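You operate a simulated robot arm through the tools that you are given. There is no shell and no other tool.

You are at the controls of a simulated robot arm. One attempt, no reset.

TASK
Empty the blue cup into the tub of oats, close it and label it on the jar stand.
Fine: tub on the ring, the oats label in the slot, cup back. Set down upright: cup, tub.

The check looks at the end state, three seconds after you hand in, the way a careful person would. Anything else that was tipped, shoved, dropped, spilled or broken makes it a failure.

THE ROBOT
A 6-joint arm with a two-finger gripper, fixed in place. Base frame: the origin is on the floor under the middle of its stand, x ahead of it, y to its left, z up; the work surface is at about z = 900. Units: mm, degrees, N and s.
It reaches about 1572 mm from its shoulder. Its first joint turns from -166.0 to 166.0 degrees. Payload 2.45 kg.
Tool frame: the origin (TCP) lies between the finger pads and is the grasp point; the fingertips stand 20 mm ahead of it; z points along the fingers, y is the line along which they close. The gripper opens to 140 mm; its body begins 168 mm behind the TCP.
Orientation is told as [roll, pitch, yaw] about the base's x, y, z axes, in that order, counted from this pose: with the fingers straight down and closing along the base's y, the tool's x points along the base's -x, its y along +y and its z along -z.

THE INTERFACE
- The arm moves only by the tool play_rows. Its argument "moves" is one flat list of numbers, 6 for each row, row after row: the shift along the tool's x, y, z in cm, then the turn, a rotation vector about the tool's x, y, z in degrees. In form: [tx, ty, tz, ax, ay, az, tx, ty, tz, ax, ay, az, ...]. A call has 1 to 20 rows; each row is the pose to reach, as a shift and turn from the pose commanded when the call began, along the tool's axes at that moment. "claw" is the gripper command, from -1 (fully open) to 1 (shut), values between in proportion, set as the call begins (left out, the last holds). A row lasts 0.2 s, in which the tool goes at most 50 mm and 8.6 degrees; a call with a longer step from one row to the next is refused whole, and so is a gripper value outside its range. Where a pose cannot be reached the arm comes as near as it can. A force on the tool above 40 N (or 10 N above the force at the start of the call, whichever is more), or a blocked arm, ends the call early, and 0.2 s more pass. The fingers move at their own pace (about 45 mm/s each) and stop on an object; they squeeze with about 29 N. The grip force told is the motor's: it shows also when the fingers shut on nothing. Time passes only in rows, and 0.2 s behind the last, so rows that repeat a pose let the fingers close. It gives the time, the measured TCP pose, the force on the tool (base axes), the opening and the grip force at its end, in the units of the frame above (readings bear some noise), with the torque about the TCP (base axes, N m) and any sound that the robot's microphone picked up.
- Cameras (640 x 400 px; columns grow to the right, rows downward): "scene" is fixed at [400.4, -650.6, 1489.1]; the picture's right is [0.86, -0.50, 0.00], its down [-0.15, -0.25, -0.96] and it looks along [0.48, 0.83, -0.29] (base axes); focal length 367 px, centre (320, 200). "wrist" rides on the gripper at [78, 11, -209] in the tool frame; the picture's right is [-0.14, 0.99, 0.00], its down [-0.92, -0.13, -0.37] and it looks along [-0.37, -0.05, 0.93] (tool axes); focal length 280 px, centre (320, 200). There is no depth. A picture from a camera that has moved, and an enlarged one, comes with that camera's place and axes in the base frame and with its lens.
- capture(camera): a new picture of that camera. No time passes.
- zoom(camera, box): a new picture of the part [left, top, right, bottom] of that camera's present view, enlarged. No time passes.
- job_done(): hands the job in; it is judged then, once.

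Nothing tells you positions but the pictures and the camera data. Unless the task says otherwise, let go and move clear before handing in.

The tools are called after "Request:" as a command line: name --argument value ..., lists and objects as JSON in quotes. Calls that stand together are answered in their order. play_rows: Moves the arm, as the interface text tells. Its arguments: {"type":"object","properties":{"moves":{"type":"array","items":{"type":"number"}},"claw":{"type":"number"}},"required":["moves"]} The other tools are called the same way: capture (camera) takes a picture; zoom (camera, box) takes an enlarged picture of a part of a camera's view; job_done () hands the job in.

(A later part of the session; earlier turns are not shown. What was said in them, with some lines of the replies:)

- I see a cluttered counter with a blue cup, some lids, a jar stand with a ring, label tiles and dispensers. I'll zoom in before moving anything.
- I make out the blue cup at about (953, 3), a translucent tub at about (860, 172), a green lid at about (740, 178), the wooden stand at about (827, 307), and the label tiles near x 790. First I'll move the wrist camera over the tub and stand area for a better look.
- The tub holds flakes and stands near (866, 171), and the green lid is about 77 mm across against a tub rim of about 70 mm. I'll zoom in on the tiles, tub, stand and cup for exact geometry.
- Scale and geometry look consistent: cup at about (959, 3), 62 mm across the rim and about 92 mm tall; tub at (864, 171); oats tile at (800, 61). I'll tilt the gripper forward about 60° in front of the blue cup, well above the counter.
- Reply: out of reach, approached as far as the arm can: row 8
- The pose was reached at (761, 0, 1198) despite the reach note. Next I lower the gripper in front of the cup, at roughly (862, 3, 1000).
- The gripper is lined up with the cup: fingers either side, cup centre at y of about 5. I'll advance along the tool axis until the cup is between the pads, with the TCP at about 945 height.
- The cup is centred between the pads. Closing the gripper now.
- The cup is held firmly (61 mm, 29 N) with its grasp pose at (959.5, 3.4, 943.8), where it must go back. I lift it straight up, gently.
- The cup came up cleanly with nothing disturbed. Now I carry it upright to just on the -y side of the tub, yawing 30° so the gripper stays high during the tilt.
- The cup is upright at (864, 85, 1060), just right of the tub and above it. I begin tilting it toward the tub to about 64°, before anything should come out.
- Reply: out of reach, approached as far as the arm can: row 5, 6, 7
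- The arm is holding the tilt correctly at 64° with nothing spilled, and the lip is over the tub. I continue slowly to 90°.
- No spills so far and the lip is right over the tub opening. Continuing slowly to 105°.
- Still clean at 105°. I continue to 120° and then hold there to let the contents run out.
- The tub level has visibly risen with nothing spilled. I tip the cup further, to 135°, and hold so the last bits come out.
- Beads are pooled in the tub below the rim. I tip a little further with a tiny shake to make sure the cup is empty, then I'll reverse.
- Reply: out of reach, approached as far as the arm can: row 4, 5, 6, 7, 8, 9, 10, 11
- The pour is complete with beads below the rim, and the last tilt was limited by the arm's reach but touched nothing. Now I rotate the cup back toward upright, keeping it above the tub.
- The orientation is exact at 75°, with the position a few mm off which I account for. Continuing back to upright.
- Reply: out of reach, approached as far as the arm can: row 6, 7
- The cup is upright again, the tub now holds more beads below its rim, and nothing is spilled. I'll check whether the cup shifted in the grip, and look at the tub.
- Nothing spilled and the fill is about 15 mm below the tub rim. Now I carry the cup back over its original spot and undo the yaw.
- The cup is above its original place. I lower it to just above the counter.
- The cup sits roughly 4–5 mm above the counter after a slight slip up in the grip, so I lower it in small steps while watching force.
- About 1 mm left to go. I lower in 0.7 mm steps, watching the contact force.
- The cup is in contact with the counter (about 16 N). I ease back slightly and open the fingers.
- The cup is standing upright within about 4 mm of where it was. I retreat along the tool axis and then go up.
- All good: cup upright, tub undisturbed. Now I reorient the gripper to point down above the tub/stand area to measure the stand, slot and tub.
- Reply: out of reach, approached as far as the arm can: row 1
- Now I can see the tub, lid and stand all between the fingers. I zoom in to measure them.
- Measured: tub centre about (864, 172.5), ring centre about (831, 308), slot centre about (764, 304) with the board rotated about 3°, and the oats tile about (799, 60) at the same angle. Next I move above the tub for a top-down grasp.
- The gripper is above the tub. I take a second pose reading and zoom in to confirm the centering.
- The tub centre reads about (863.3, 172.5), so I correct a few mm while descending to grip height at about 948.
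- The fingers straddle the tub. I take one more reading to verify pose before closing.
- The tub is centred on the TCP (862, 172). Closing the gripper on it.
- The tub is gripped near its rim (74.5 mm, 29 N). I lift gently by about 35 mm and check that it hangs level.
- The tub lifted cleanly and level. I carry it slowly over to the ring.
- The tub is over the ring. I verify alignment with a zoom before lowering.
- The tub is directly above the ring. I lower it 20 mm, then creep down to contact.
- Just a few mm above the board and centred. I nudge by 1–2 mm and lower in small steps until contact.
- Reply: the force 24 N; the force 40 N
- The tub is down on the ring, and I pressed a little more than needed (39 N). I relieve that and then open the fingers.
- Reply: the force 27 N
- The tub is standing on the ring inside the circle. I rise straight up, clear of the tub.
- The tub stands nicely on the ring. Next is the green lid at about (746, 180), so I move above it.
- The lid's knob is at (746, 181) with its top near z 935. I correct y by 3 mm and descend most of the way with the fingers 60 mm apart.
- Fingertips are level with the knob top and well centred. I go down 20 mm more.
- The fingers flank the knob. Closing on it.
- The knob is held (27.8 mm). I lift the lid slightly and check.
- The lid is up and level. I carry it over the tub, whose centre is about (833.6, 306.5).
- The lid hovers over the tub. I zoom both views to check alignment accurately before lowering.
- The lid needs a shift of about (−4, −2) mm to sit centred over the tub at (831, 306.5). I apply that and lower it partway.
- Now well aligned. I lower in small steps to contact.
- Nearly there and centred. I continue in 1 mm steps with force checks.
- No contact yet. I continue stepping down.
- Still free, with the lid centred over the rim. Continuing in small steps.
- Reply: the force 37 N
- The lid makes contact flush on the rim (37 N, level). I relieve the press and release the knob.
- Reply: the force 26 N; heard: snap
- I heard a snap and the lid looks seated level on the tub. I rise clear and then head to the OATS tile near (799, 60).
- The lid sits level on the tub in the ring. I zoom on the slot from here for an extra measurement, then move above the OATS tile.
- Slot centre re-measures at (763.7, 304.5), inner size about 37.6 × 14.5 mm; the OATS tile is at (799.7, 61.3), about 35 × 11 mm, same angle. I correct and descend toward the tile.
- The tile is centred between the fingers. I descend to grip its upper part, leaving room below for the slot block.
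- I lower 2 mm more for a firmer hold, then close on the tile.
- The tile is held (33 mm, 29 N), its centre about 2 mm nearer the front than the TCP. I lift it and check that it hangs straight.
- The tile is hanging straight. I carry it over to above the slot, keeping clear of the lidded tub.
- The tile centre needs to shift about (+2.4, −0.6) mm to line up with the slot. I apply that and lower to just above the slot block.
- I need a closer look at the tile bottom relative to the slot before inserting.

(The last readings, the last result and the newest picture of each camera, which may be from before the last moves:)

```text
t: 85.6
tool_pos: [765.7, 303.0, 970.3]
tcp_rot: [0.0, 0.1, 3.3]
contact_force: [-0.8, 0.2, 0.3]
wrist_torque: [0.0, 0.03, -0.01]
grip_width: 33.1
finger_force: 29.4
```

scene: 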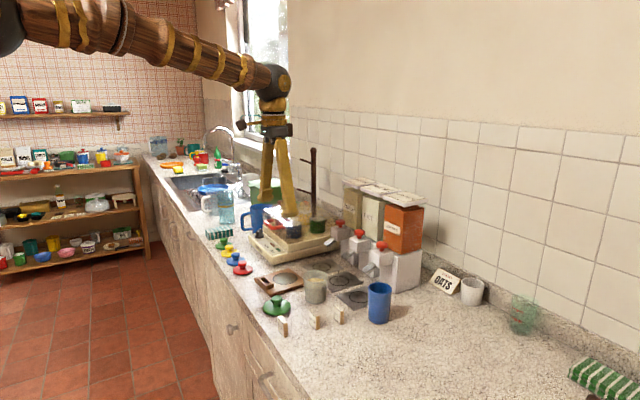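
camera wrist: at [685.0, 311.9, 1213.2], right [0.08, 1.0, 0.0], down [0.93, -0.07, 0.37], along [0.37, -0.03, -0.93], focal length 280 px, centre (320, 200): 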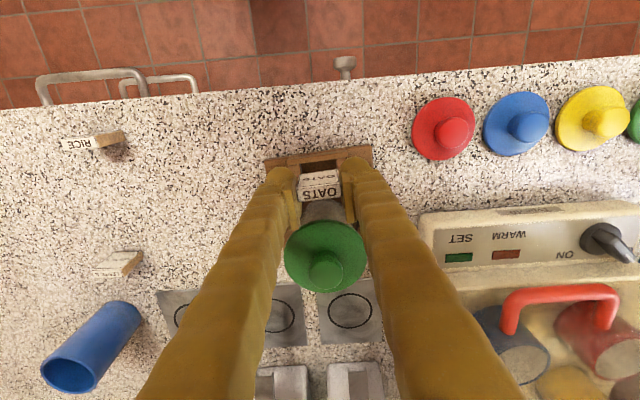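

The tile hovers about 9 mm over the slot. I zoom further to measure the side clearances.

Request:
zoom --camera "scene" --box '[267, 274, 287, 288]'

Request:
zoom --camera "wrist" --box '[300, 150, 345, 180]'

```text
16.00 times, centred on (277, 281) of scene
camera zoom: at [400.4, -650.6, 1489.1], right [0.86, -0.5, 0.0], down [-0.15, -0.25, -0.96], along [0.48, 0.83, -0.29], focal length 5866 px, centre (1008, -1096)
```

zoom: 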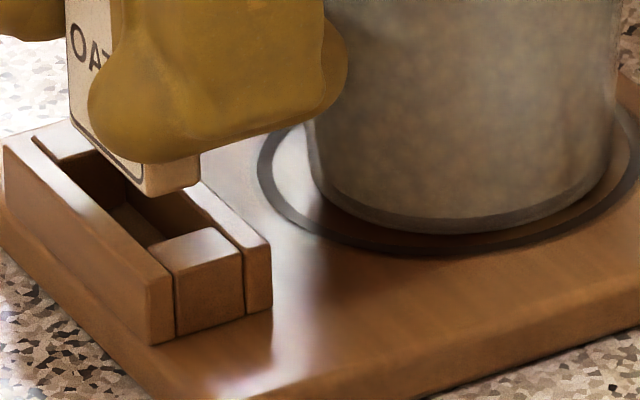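

```text
13.33 times, centred on (322, 165) of wrist
camera zoom: at [688.1, 309.5, 1178.9], right [0.08, 1.0, 0.0], down [0.93, -0.07, 0.37], along [0.37, -0.03, -0.93], focal length 3738 px, centre (287, 667)
```

zoom: 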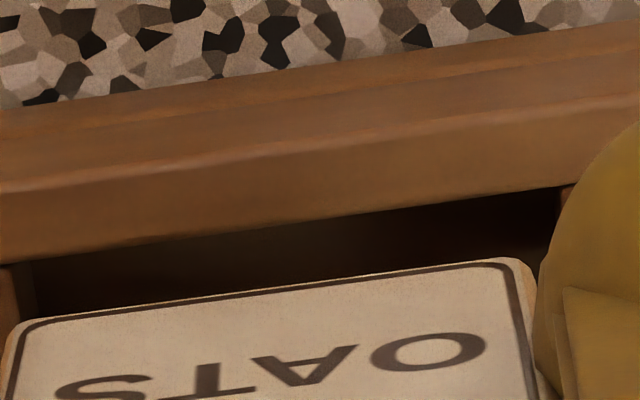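

Both views say the tile needs about +1.5 mm in y and −0.4 mm in x. I apply that and lower 6 mm, still just above the block top.

Request:
play_rows --moves '[0.03, 0.15, 0.2, 0, 0, 0, 0.03, 0.15, 0.5, 0, 0, 0, 0.03, 0.15, 0.6, 0, 0, 0, 0.03, 0.15, 0.6, 0, 0, 0]'

Request:
zoom --camera "scene" --box '[267, 274, 287, 288]'

Request:
zoom --camera "wrist" --box '[290, 145, 370, 205]'

```text
t: 86.6
tool_pos: [765.0, 306.5, 965.0]
tcp_rot: [0.1, 0.0, 3.3]
contact_force: [0.0, 0.2, 0.6]
wrist_torque: [0.01, 0.01, 0.0]
grip_width: 32.8
finger_force: 29.3
```

```text
16.00 times, centred on (277, 281) of scene
camera zoom: at [400.4, -650.6, 1489.1], right [0.86, -0.5, 0.0], down [-0.15, -0.25, -0.96], along [0.48, 0.83, -0.29], focal length 5866 px, centre (1008, -1096)
```

zoom: 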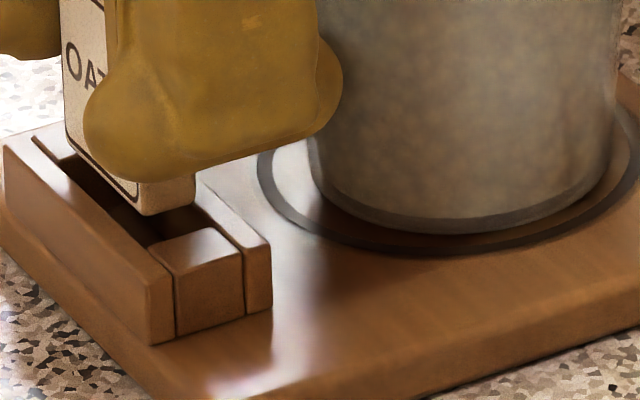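

```text
6.67 times, centred on (330, 175) of wrist
camera zoom: at [688.0, 312.1, 1173.8], right [0.08, 1.0, 0.0], down [0.93, -0.07, 0.37], along [0.37, -0.03, -0.93], focal length 1869 px, centre (253, 367)
```

zoom: 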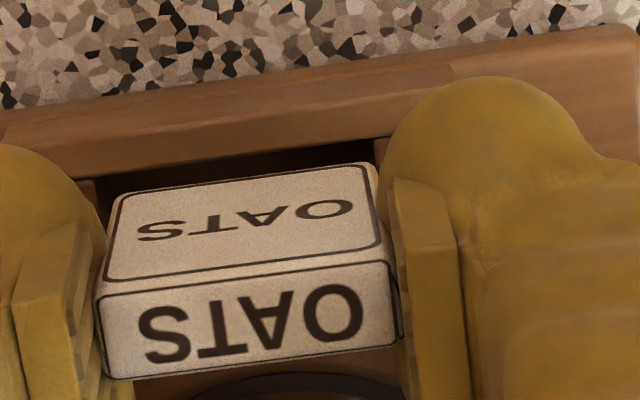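

Slightly overshot: the tile now needs about −1.2 mm in y. I correct at this height and re-measure.

Request:
play_rows --moves '[0.04, -0.1, 0, 0, 0, 0, 0.04, -0.1, 0, 0, 0, 0]'

Request:
zoom --camera "scene" --box '[267, 274, 287, 288]'

Request:
zoom --camera "wrist" --box '[290, 145, 370, 205]'

```text
t: 87.2
tool_pos: [765.5, 304.5, 964.4]
tcp_rot: [0.0, 0.0, 3.4]
contact_force: [0.5, -0.7, 0.3]
wrist_torque: [0.03, -0.01, 0.0]
grip_width: 33.2
finger_force: 29.6
```

```text
16.00 times, centred on (277, 281) of scene
camera zoom: at [400.4, -650.6, 1489.1], right [0.86, -0.5, 0.0], down [-0.15, -0.25, -0.96], along [0.48, 0.83, -0.29], focal length 5866 px, centre (1008, -1096)
```

zoom: 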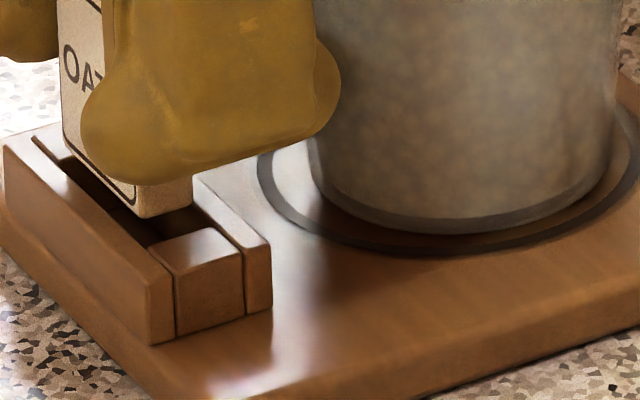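

```text
6.67 times, centred on (330, 175) of wrist
camera zoom: at [687.2, 311.5, 1173.8], right [0.08, 1.0, 0.0], down [0.93, -0.07, 0.37], along [0.37, -0.03, -0.93], focal length 1869 px, centre (253, 367)
```

zoom: 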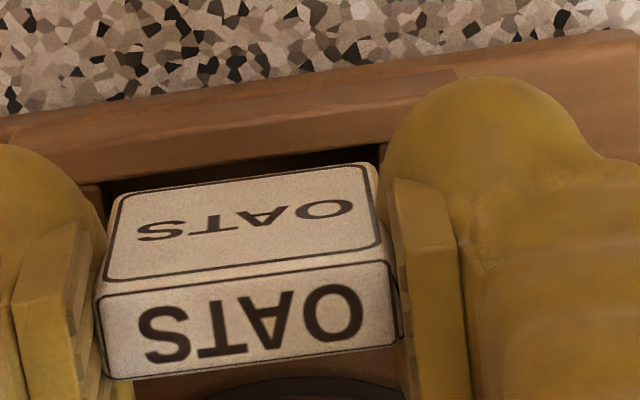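

Using the tile's bottom edge against the slot rim, it needs about +0.6 mm in x and −0.6 mm in y. I apply that and check with high zoom.

Request:
play_rows --moves '[-0.06, -0.07, 0, 0, 0, 0, -0.06, -0.07, 0, 0, 0, 0]'

Request:
zoom --camera "wrist" --box '[298, 150, 352, 186]'

Request:
zoom --camera "scene" --box '[267, 274, 287, 288]'

```text
t: 87.8
tool_pos: [764.4, 303.1, 965.6]
tcp_rot: [0.0, 0.0, 3.3]
contact_force: [0.3, -0.2, -0.9]
wrist_torque: [0.0, 0.02, -0.03]
grip_width: 33.2
finger_force: 29.5
```

```text
11.11 times, centred on (325, 168) of wrist
camera zoom: at [687.3, 310.9, 1174.2], right [0.08, 1.0, 0.0], down [0.93, -0.07, 0.37], along [0.37, -0.03, -0.93], focal length 3115 px, centre (264, 556)
```

zoom: 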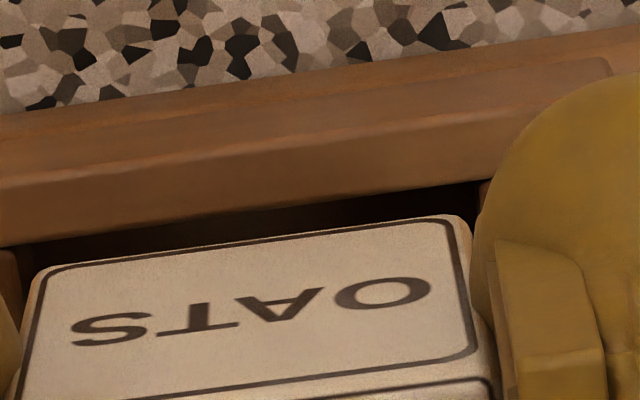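

```text
16.00 times, centred on (277, 281) of scene
camera zoom: at [400.4, -650.6, 1489.1], right [0.86, -0.5, 0.0], down [-0.15, -0.25, -0.96], along [0.48, 0.83, -0.29], focal length 5866 px, centre (1008, -1096)
```

zoom: 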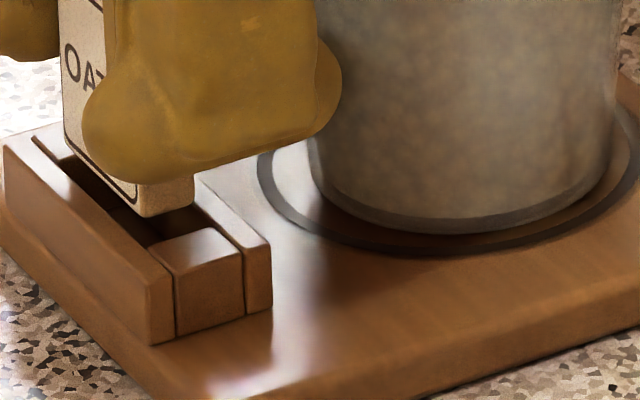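

Gaps now look balanced: about 1.3/1.7 mm at the ends and about 1 mm in front. I lower 4 mm at a time while watching force.

Request:
play_rows --moves '[-0.02, 0, 0.15, 0, 0, 0, -0.02, 0, 0.3, 0, 0, 0, -0.02, 0, 0.45, 0, 0, 0, -0.02, 0, 0.45, 0, 0, 0]'

Request:
zoom --camera "wrist" --box '[298, 150, 352, 186]'

Request:
zoom --camera "scene" --box '[267, 274, 287, 288]'

```text
t: 88.8
tool_pos: [765.9, 303.3, 959.9]
tcp_rot: [0.0, -0.1, 3.3]
contact_force: [0.3, 0.3, 0.6]
wrist_torque: [-0.02, 0.02, -0.03]
grip_width: 33.0
finger_force: 29.0
```

```text
11.11 times, centred on (325, 168) of wrist
camera zoom: at [687.7, 310.9, 1169.5], right [0.08, 1.0, 0.0], down [0.93, -0.07, 0.37], along [0.37, -0.03, -0.93], focal length 3115 px, centre (264, 556)
```

zoom: 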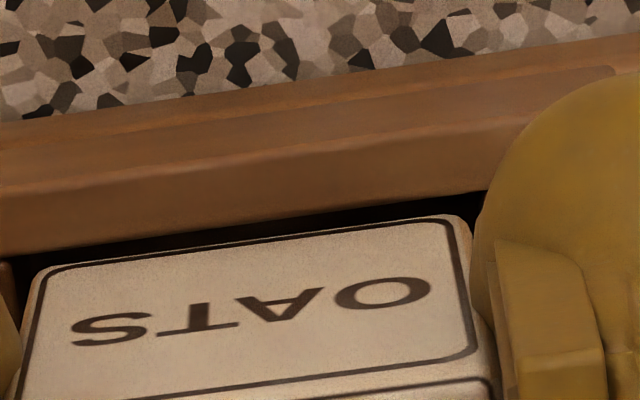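

```text
16.00 times, centred on (277, 281) of scene
camera zoom: at [400.4, -650.6, 1489.1], right [0.86, -0.5, 0.0], down [-0.15, -0.25, -0.96], along [0.48, 0.83, -0.29], focal length 5866 px, centre (1008, -1096)
```

zoom: 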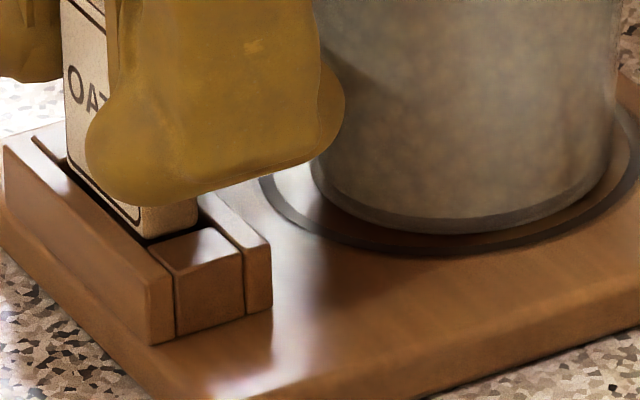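

The tile bottom is at the slot mouth and fits between the walls visually. I continue down another few mm.

Request:
play_rows --moves '[0, 0, 0.15, 0, 0, 0, 0, 0, 0.3, 0, 0, 0, 0, 0, 0.3, 0, 0, 0]'

Request:
zoom --camera "wrist" --box '[298, 150, 352, 186]'

Request:
zoom --camera "scene" --box '[267, 274, 287, 288]'

```text
t: 89.6
tool_pos: [764.7, 303.7, 956.8]
tcp_rot: [0.0, 0.0, 3.3]
contact_force: [0.3, 0.7, -0.1]
wrist_torque: [-0.01, -0.01, 0.01]
grip_width: 32.8
finger_force: 28.4
```

```text
11.11 times, centred on (325, 168) of wrist
camera zoom: at [687.7, 310.8, 1167.0], right [0.08, 1.0, 0.0], down [0.93, -0.07, 0.37], along [0.37, -0.03, -0.93], focal length 3115 px, centre (264, 556)
```

zoom: 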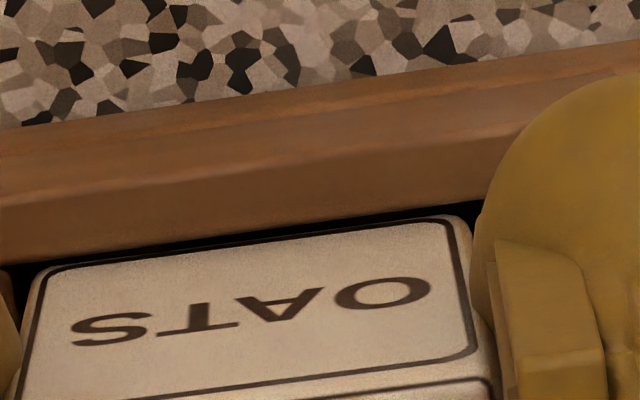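

```text
16.00 times, centred on (277, 281) of scene
camera zoom: at [400.4, -650.6, 1489.1], right [0.86, -0.5, 0.0], down [-0.15, -0.25, -0.96], along [0.48, 0.83, -0.29], focal length 5866 px, centre (1008, -1096)
```

zoom: 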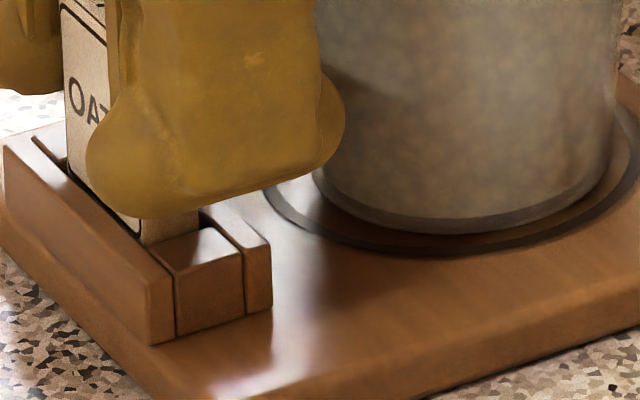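

The tile is entering the slot without contact force. Continuing down.

Request:
play_rows --moves '[0, 0, 0.15, 0, 0, 0, 0, 0, 0.3, 0, 0, 0, 0, 0, 0.4, 0, 0, 0, 0, 0, 0.4, 0, 0, 0]'

Request:
zoom --camera "wrist" --box '[298, 150, 352, 186]'

Request:
zoom --camera "scene" --box '[267, 270, 291, 290]'

```text
t: 90.6
tool_pos: [766.3, 304.9, 953.6]
tcp_rot: [0.0, -0.1, 3.3]
contact_force: [0.3, -0.3, -0.3]
wrist_torque: [0.0, -0.01, 0.01]
grip_width: 32.9
finger_force: 29.2
```

```text
11.11 times, centred on (325, 168) of wrist
camera zoom: at [688.4, 311.4, 1163.1], right [0.08, 1.0, 0.0], down [0.93, -0.07, 0.37], along [0.37, -0.03, -0.93], focal length 3115 px, centre (264, 556)
```

zoom: 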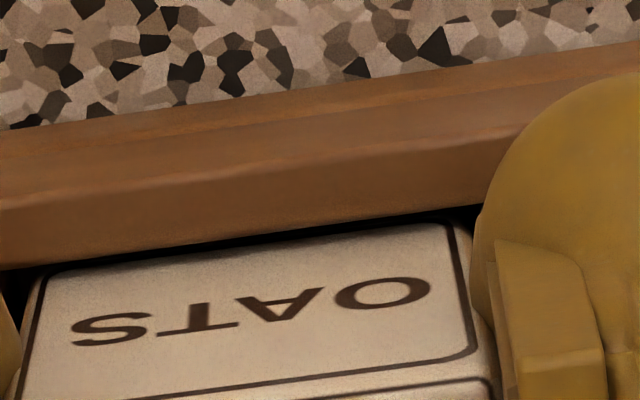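

```text
16.00 times, centred on (279, 280) of scene
camera zoom: at [400.4, -650.6, 1489.1], right [0.86, -0.5, 0.0], down [-0.15, -0.25, -0.96], along [0.48, 0.83, -0.29], focal length 5866 px, centre (976, -1080)
```

zoom: 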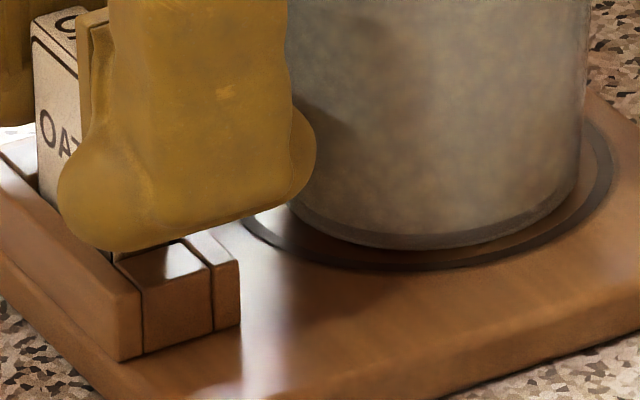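

Still no contact; the tile is about 6 mm into the slot. I lower about 5 mm more.

Request:
play_rows --moves '[0, 0, 0.2, 0, 0, 0, 0, 0, 0.4, 0, 0, 0, 0, 0, 0.5, 0, 0, 0, 0, 0, 0.5, 0, 0, 0]'

Request:
zoom --camera "wrist" --box '[298, 150, 352, 186]'

Request:
zoom --camera "scene" --box '[262, 265, 292, 290]'

```text
t: 91.6
tool_pos: [765.7, 304.5, 947.3]
tcp_rot: [0.0, 0.1, 3.3]
contact_force: [-0.6, -0.1, 0.2]
wrist_torque: [0.02, 0.0, 0.03]
grip_width: 32.7
finger_force: 29.1
```

```text
11.11 times, centred on (325, 168) of wrist
camera zoom: at [688.4, 311.0, 1157.1], right [0.08, 1.0, 0.0], down [0.93, -0.07, 0.37], along [0.37, -0.03, -0.93], focal length 3115 px, centre (264, 556)
```

zoom: 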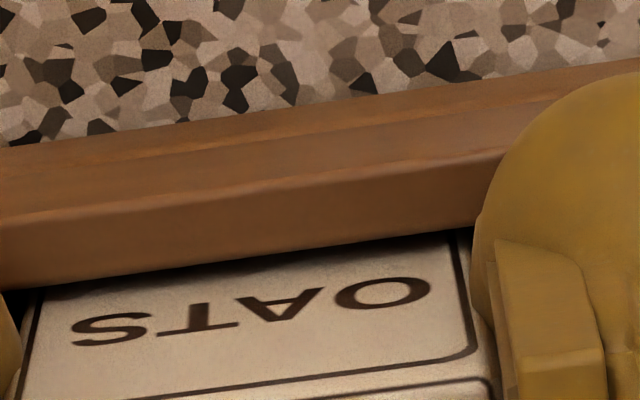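

```text
16.00 times, centred on (277, 278) of scene
camera zoom: at [400.4, -650.6, 1489.1], right [0.86, -0.5, 0.0], down [-0.15, -0.25, -0.96], along [0.48, 0.83, -0.29], focal length 5866 px, centre (1008, -1040)
```

zoom: 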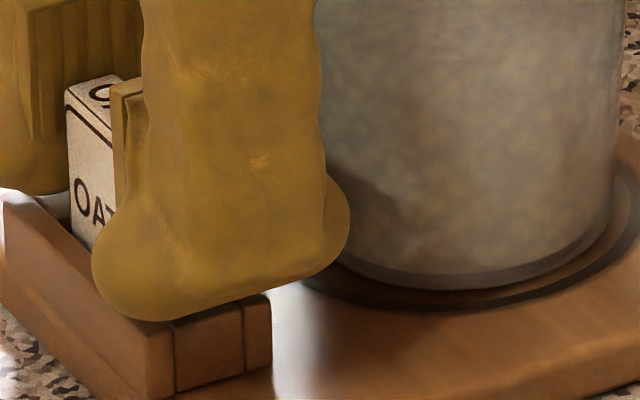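

The tile is about 12 mm into the slot with no force. I take the last steps of 1 mm until it touches bottom or the fingertips near the block.

Request:
play_rows --moves '[0, 0, 0.1, 0, 0, 0, 0, 0, 0.1, 0, 0, 0]'

Request:
play_rows --moves '[0, 0, 0.1, 0, 0, 0, 0, 0, 0.1, 0, 0, 0]'

Request:
zoom --camera "scene" --box '[262, 265, 292, 290]'

```text
t: 92.2
tool_pos: [764.5, 303.3, 947.8]
tcp_rot: [0.0, 0.1, 3.2]
contact_force: [0.5, 0.3, 3.4]
wrist_torque: [0.02, 0.03, -0.01]
grip_width: 33.0
finger_force: 28.7
```

```text
t: 92.8
tool_pos: [766.0, 305.3, 947.2]
tcp_rot: [0.1, -0.1, 3.3]
contact_force: [-2.8, -0.8, 13.1]
wrist_torque: [-0.05, 0.14, -0.02]
grip_width: 33.1
finger_force: 28.7
```

```text
16.00 times, centred on (277, 278) of scene
camera zoom: at [400.4, -650.6, 1489.1], right [0.86, -0.5, 0.0], down [-0.15, -0.25, -0.96], along [0.48, 0.83, -0.29], focal length 5866 px, centre (1008, -1040)
```

zoom: 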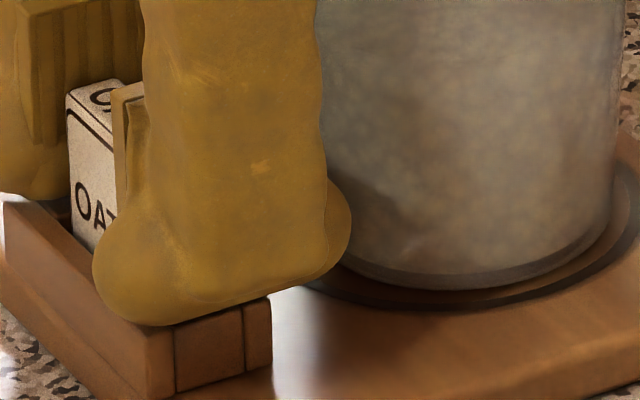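

Contact: the tile is at the bottom of the slot (13 N). I relieve slightly and open the fingers.

Request:
play_rows --moves '[0, 0, -0.08, 0, 0, 0]'

Request:
play_rows --moves '[0, 0, 0, 0, 0, 0, 0, 0, 0, 0, 0, 0, 0, 0, 0, 0, 0, 0]' --claw 0.24

Request:
zoom --camera "scene" --box '[262, 265, 292, 290]'

Request:
zoom --camera "wrist" --box '[260, 120, 380, 220]'

```text
t: 93.2
tool_pos: [767.6, 304.6, 947.0]
tcp_rot: [0.0, 0.0, 3.3]
contact_force: [0.7, -1.5, 7.6]
wrist_torque: [-0.05, 0.03, 0.0]
grip_width: 33.1
finger_force: 28.4
```

```text
t: 94.0
tool_pos: [766.2, 303.8, 947.9]
tcp_rot: [0.0, 0.1, 3.3]
contact_force: [0.3, 0.4, 0.4]
wrist_torque: [-0.03, 0.01, 0.01]
grip_width: 53.1
finger_force: 0.0
```

```text
16.00 times, centred on (277, 278) of scene
camera zoom: at [400.4, -650.6, 1489.1], right [0.86, -0.5, 0.0], down [-0.15, -0.25, -0.96], along [0.48, 0.83, -0.29], focal length 5866 px, centre (1008, -1040)
```

zoom: 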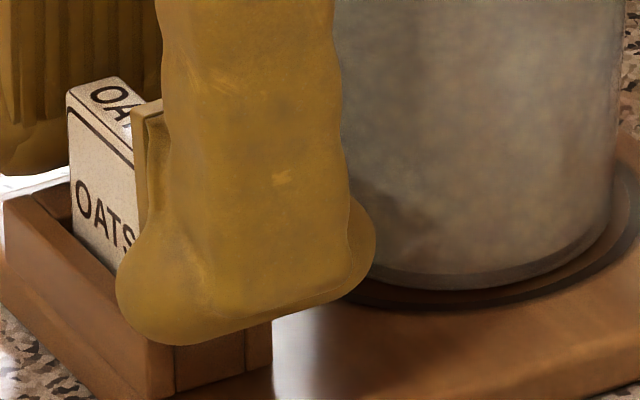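

```text
4.00 times, centred on (320, 170) of wrist
camera zoom: at [688.7, 311.2, 1156.1], right [0.08, 1.0, 0.0], down [0.93, -0.07, 0.37], along [0.37, -0.03, -0.93], focal length 1122 px, centre (320, 320)
```

zoom: 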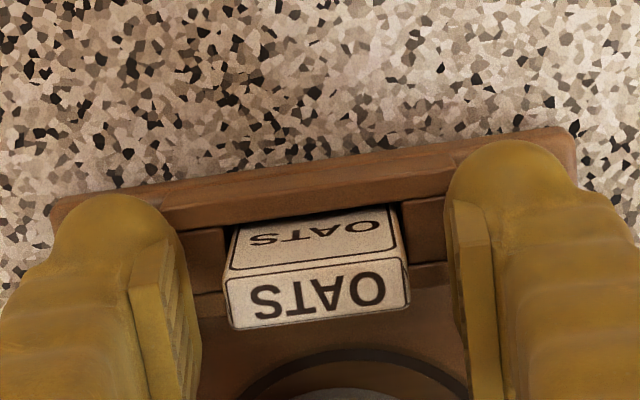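

The OATS tile stands in the slot, facing front. I rise straight up clear of everything.

Request:
play_rows --moves '[0, 0, -1, 0, 0, 0, 0, 0, -3, 0, 0, 0, 0, 0, -6, 0, 0, 0, 0, 0, -9.5, 0, 0, 0, 0, 0, -13, 0, 0, 0, 0, 0, -17, 0, 0, 0, 0, 0, -21, 0, 0, 0, 0, 0, -21, 0, 0, 0]'

Request:
capture --camera "scene"

Request:
zoom --camera "scene" --box '[240, 225, 340, 305]'

Request:
capture --camera "wrist"

Request:
zoom --camera "wrist" --box '[260, 100, 380, 220]'

```text
t: 95.8
tool_pos: [765.5, 304.3, 1158.9]
tcp_rot: [0.0, 0.0, 3.3]
contact_force: [0.4, 0.0, -0.1]
wrist_torque: [0.01, 0.0, -0.04]
grip_width: 53.3
finger_force: 0.0
```

```text
taken
```

scene: 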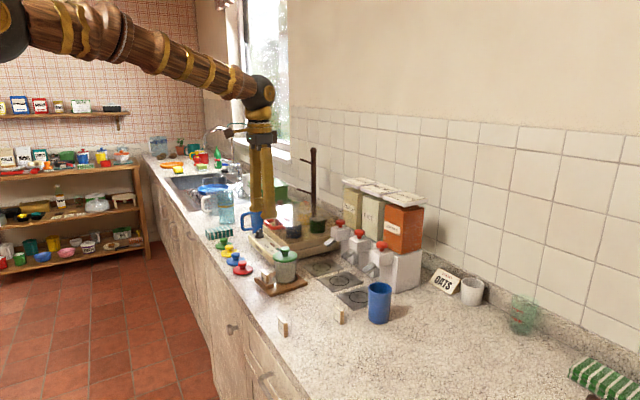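

```text
5.00 times, centred on (290, 265) of scene
camera zoom: at [400.4, -650.6, 1489.1], right [0.86, -0.5, 0.0], down [-0.15, -0.25, -0.96], along [0.48, 0.83, -0.29], focal length 1833 px, centre (470, -125)
```

zoom: 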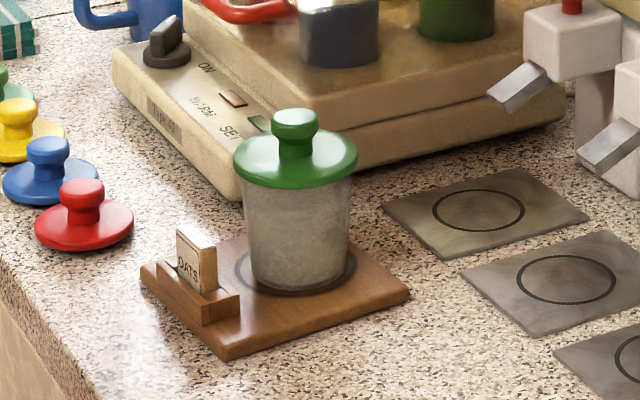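

```text
taken
camera wrist: at [687.4, 310.8, 1366.9], right [0.08, 1.0, 0.0], down [0.93, -0.07, 0.37], along [0.37, -0.03, -0.93], focal length 280 px, centre (320, 200)
```

wrist: 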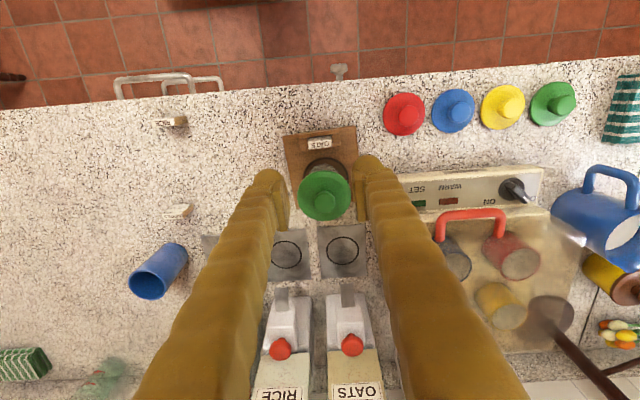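

```text
3.33 times, centred on (320, 160) of wrist
camera zoom: at [687.4, 310.8, 1366.9], right [0.08, 1.0, 0.0], down [0.93, -0.07, 0.37], along [0.37, -0.03, -0.93], focal length 935 px, centre (320, 333)
```

zoom: 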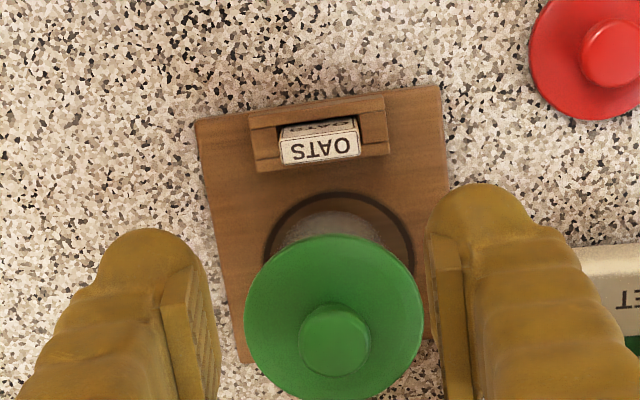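

Everything looks right on the stand: lid seated, tub in the ring, OATS label in the slot. Before handing in I'll look into the blue cup from above to confirm it's empty.

Request:
play_rows --moves '[0, 0, -4, 0, 0, 0, 0, 0, -8, 0, 0, 0, -1.5, -3.5, -9.1, 0, 0, 0.3, -3.2, -7.6, -9.1, 0, 0, 0.7, -5.0, -11.8, -9.1, 0, 0, 1.1, -6.8, -16.1, -9.1, 0, 0, 1.5, -8.6, -20.4, -9.1, 0, 0, 1.9, -10.4, -24.7, -9.1, 0, 0, 2.3, -12.1, -28.7, -9.1, 0, 0, 2.7, -13.5, -32, -9.1, 0, 0, 3.1, -14.5, -34.29, -9.1, 0, 0, 3.3, -14.5, -34.29, -9.1, 0, 0, 3.3]'

Request:
capture --camera "wrist"

Request:
capture --camera "scene"

```text
t: 98.4
tool_pos: [931.2, -31.2, 1250.4]
tcp_rot: [0.1, 0.0, -0.1]
contact_force: [-0.9, 0.8, -0.3]
wrist_torque: [0.0, 0.01, -0.01]
grip_width: 53.3
finger_force: 0.0
```

```text
taken
camera wrist: at [853.8, -19.4, 1459.2], right [0.14, 0.99, 0.0], down [0.92, -0.13, 0.37], along [0.37, -0.05, -0.93], focal length 280 px, centre (320, 200)
```

wrist: 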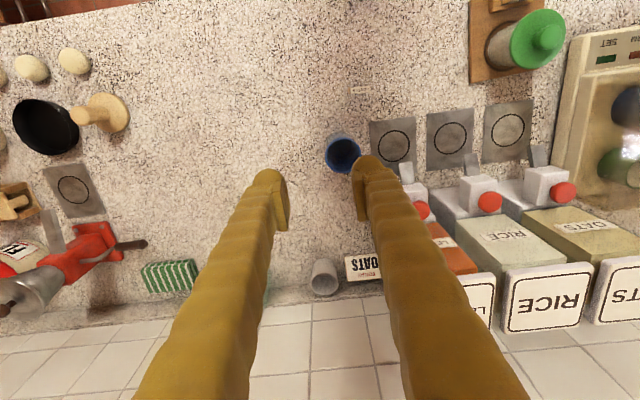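

```text
taken
```

scene: 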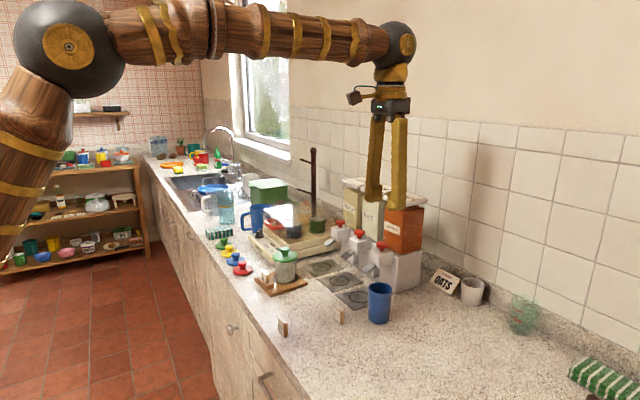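

Request:
zoom --camera "wrist" --box '[315, 125, 370, 180]'

Request:
zoom --camera "scene" --box '[240, 230, 420, 350]'

Request:
zoom --camera "wrist" --box '[330, 0, 570, 180]'

```text
7.27 times, centred on (342, 152) of wrist
camera zoom: at [853.8, -19.4, 1459.2], right [0.14, 0.99, 0.0], down [0.92, -0.13, 0.37], along [0.37, -0.05, -0.93], focal length 2039 px, centre (156, 546)
```

zoom: 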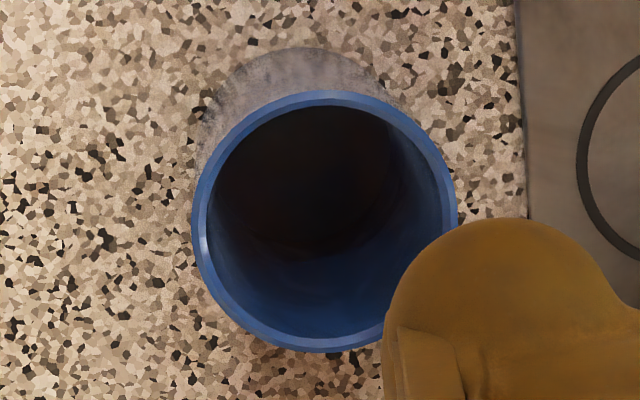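

```text
3.33 times, centred on (330, 290) of scene
camera zoom: at [400.4, -650.6, 1489.1], right [0.86, -0.5, 0.0], down [-0.15, -0.25, -0.96], along [0.48, 0.83, -0.29], focal length 1222 px, centre (287, -100)
```

zoom: 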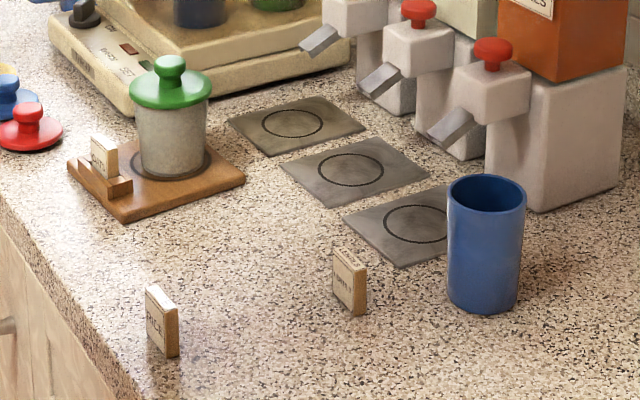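

```text
2.22 times, centred on (450, 90) of wrist
camera zoom: at [853.8, -19.4, 1459.2], right [0.14, 0.99, 0.0], down [0.92, -0.13, 0.37], along [0.37, -0.05, -0.93], focal length 623 px, centre (31, 444)
```

zoom: 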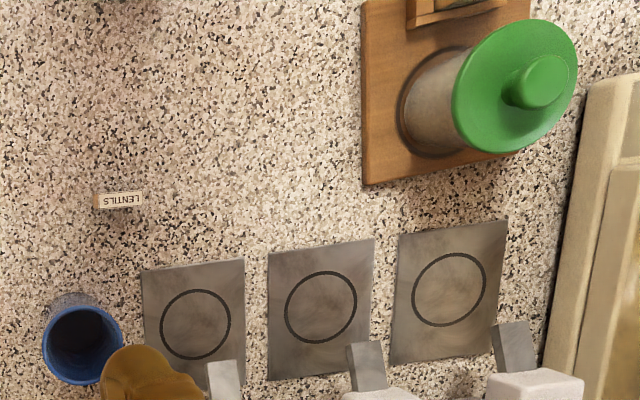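

The blue cup is empty and upright, within about 3 mm of its starting spot. The tub is lidded inside the ring, the OATS label is in the slot, nothing is spilled, and the arm is clear, so I hand in.

Request:
job_done

```text
The job is handed in.
```

The job is handed in. The final pictures showed this end state:

- **Blue cup:** it is empty and upright, about 3 mm from where it started.
- **Tub:** it holds the added oats and stands upright on the stand, inside the ring. The green lid is on, and I heard a snap as it seated.
- **Label:** the OATS tile stands in the slot with its text facing front.
- **Surroundings:** I saw no spilled oats, and nothing else looked moved or tipped. The gripper is open and clear of everything.

When setting down the tub and pressing on the lid, I pushed a bit harder than needed, up to 39 N. Nothing shifted or looked damaged.
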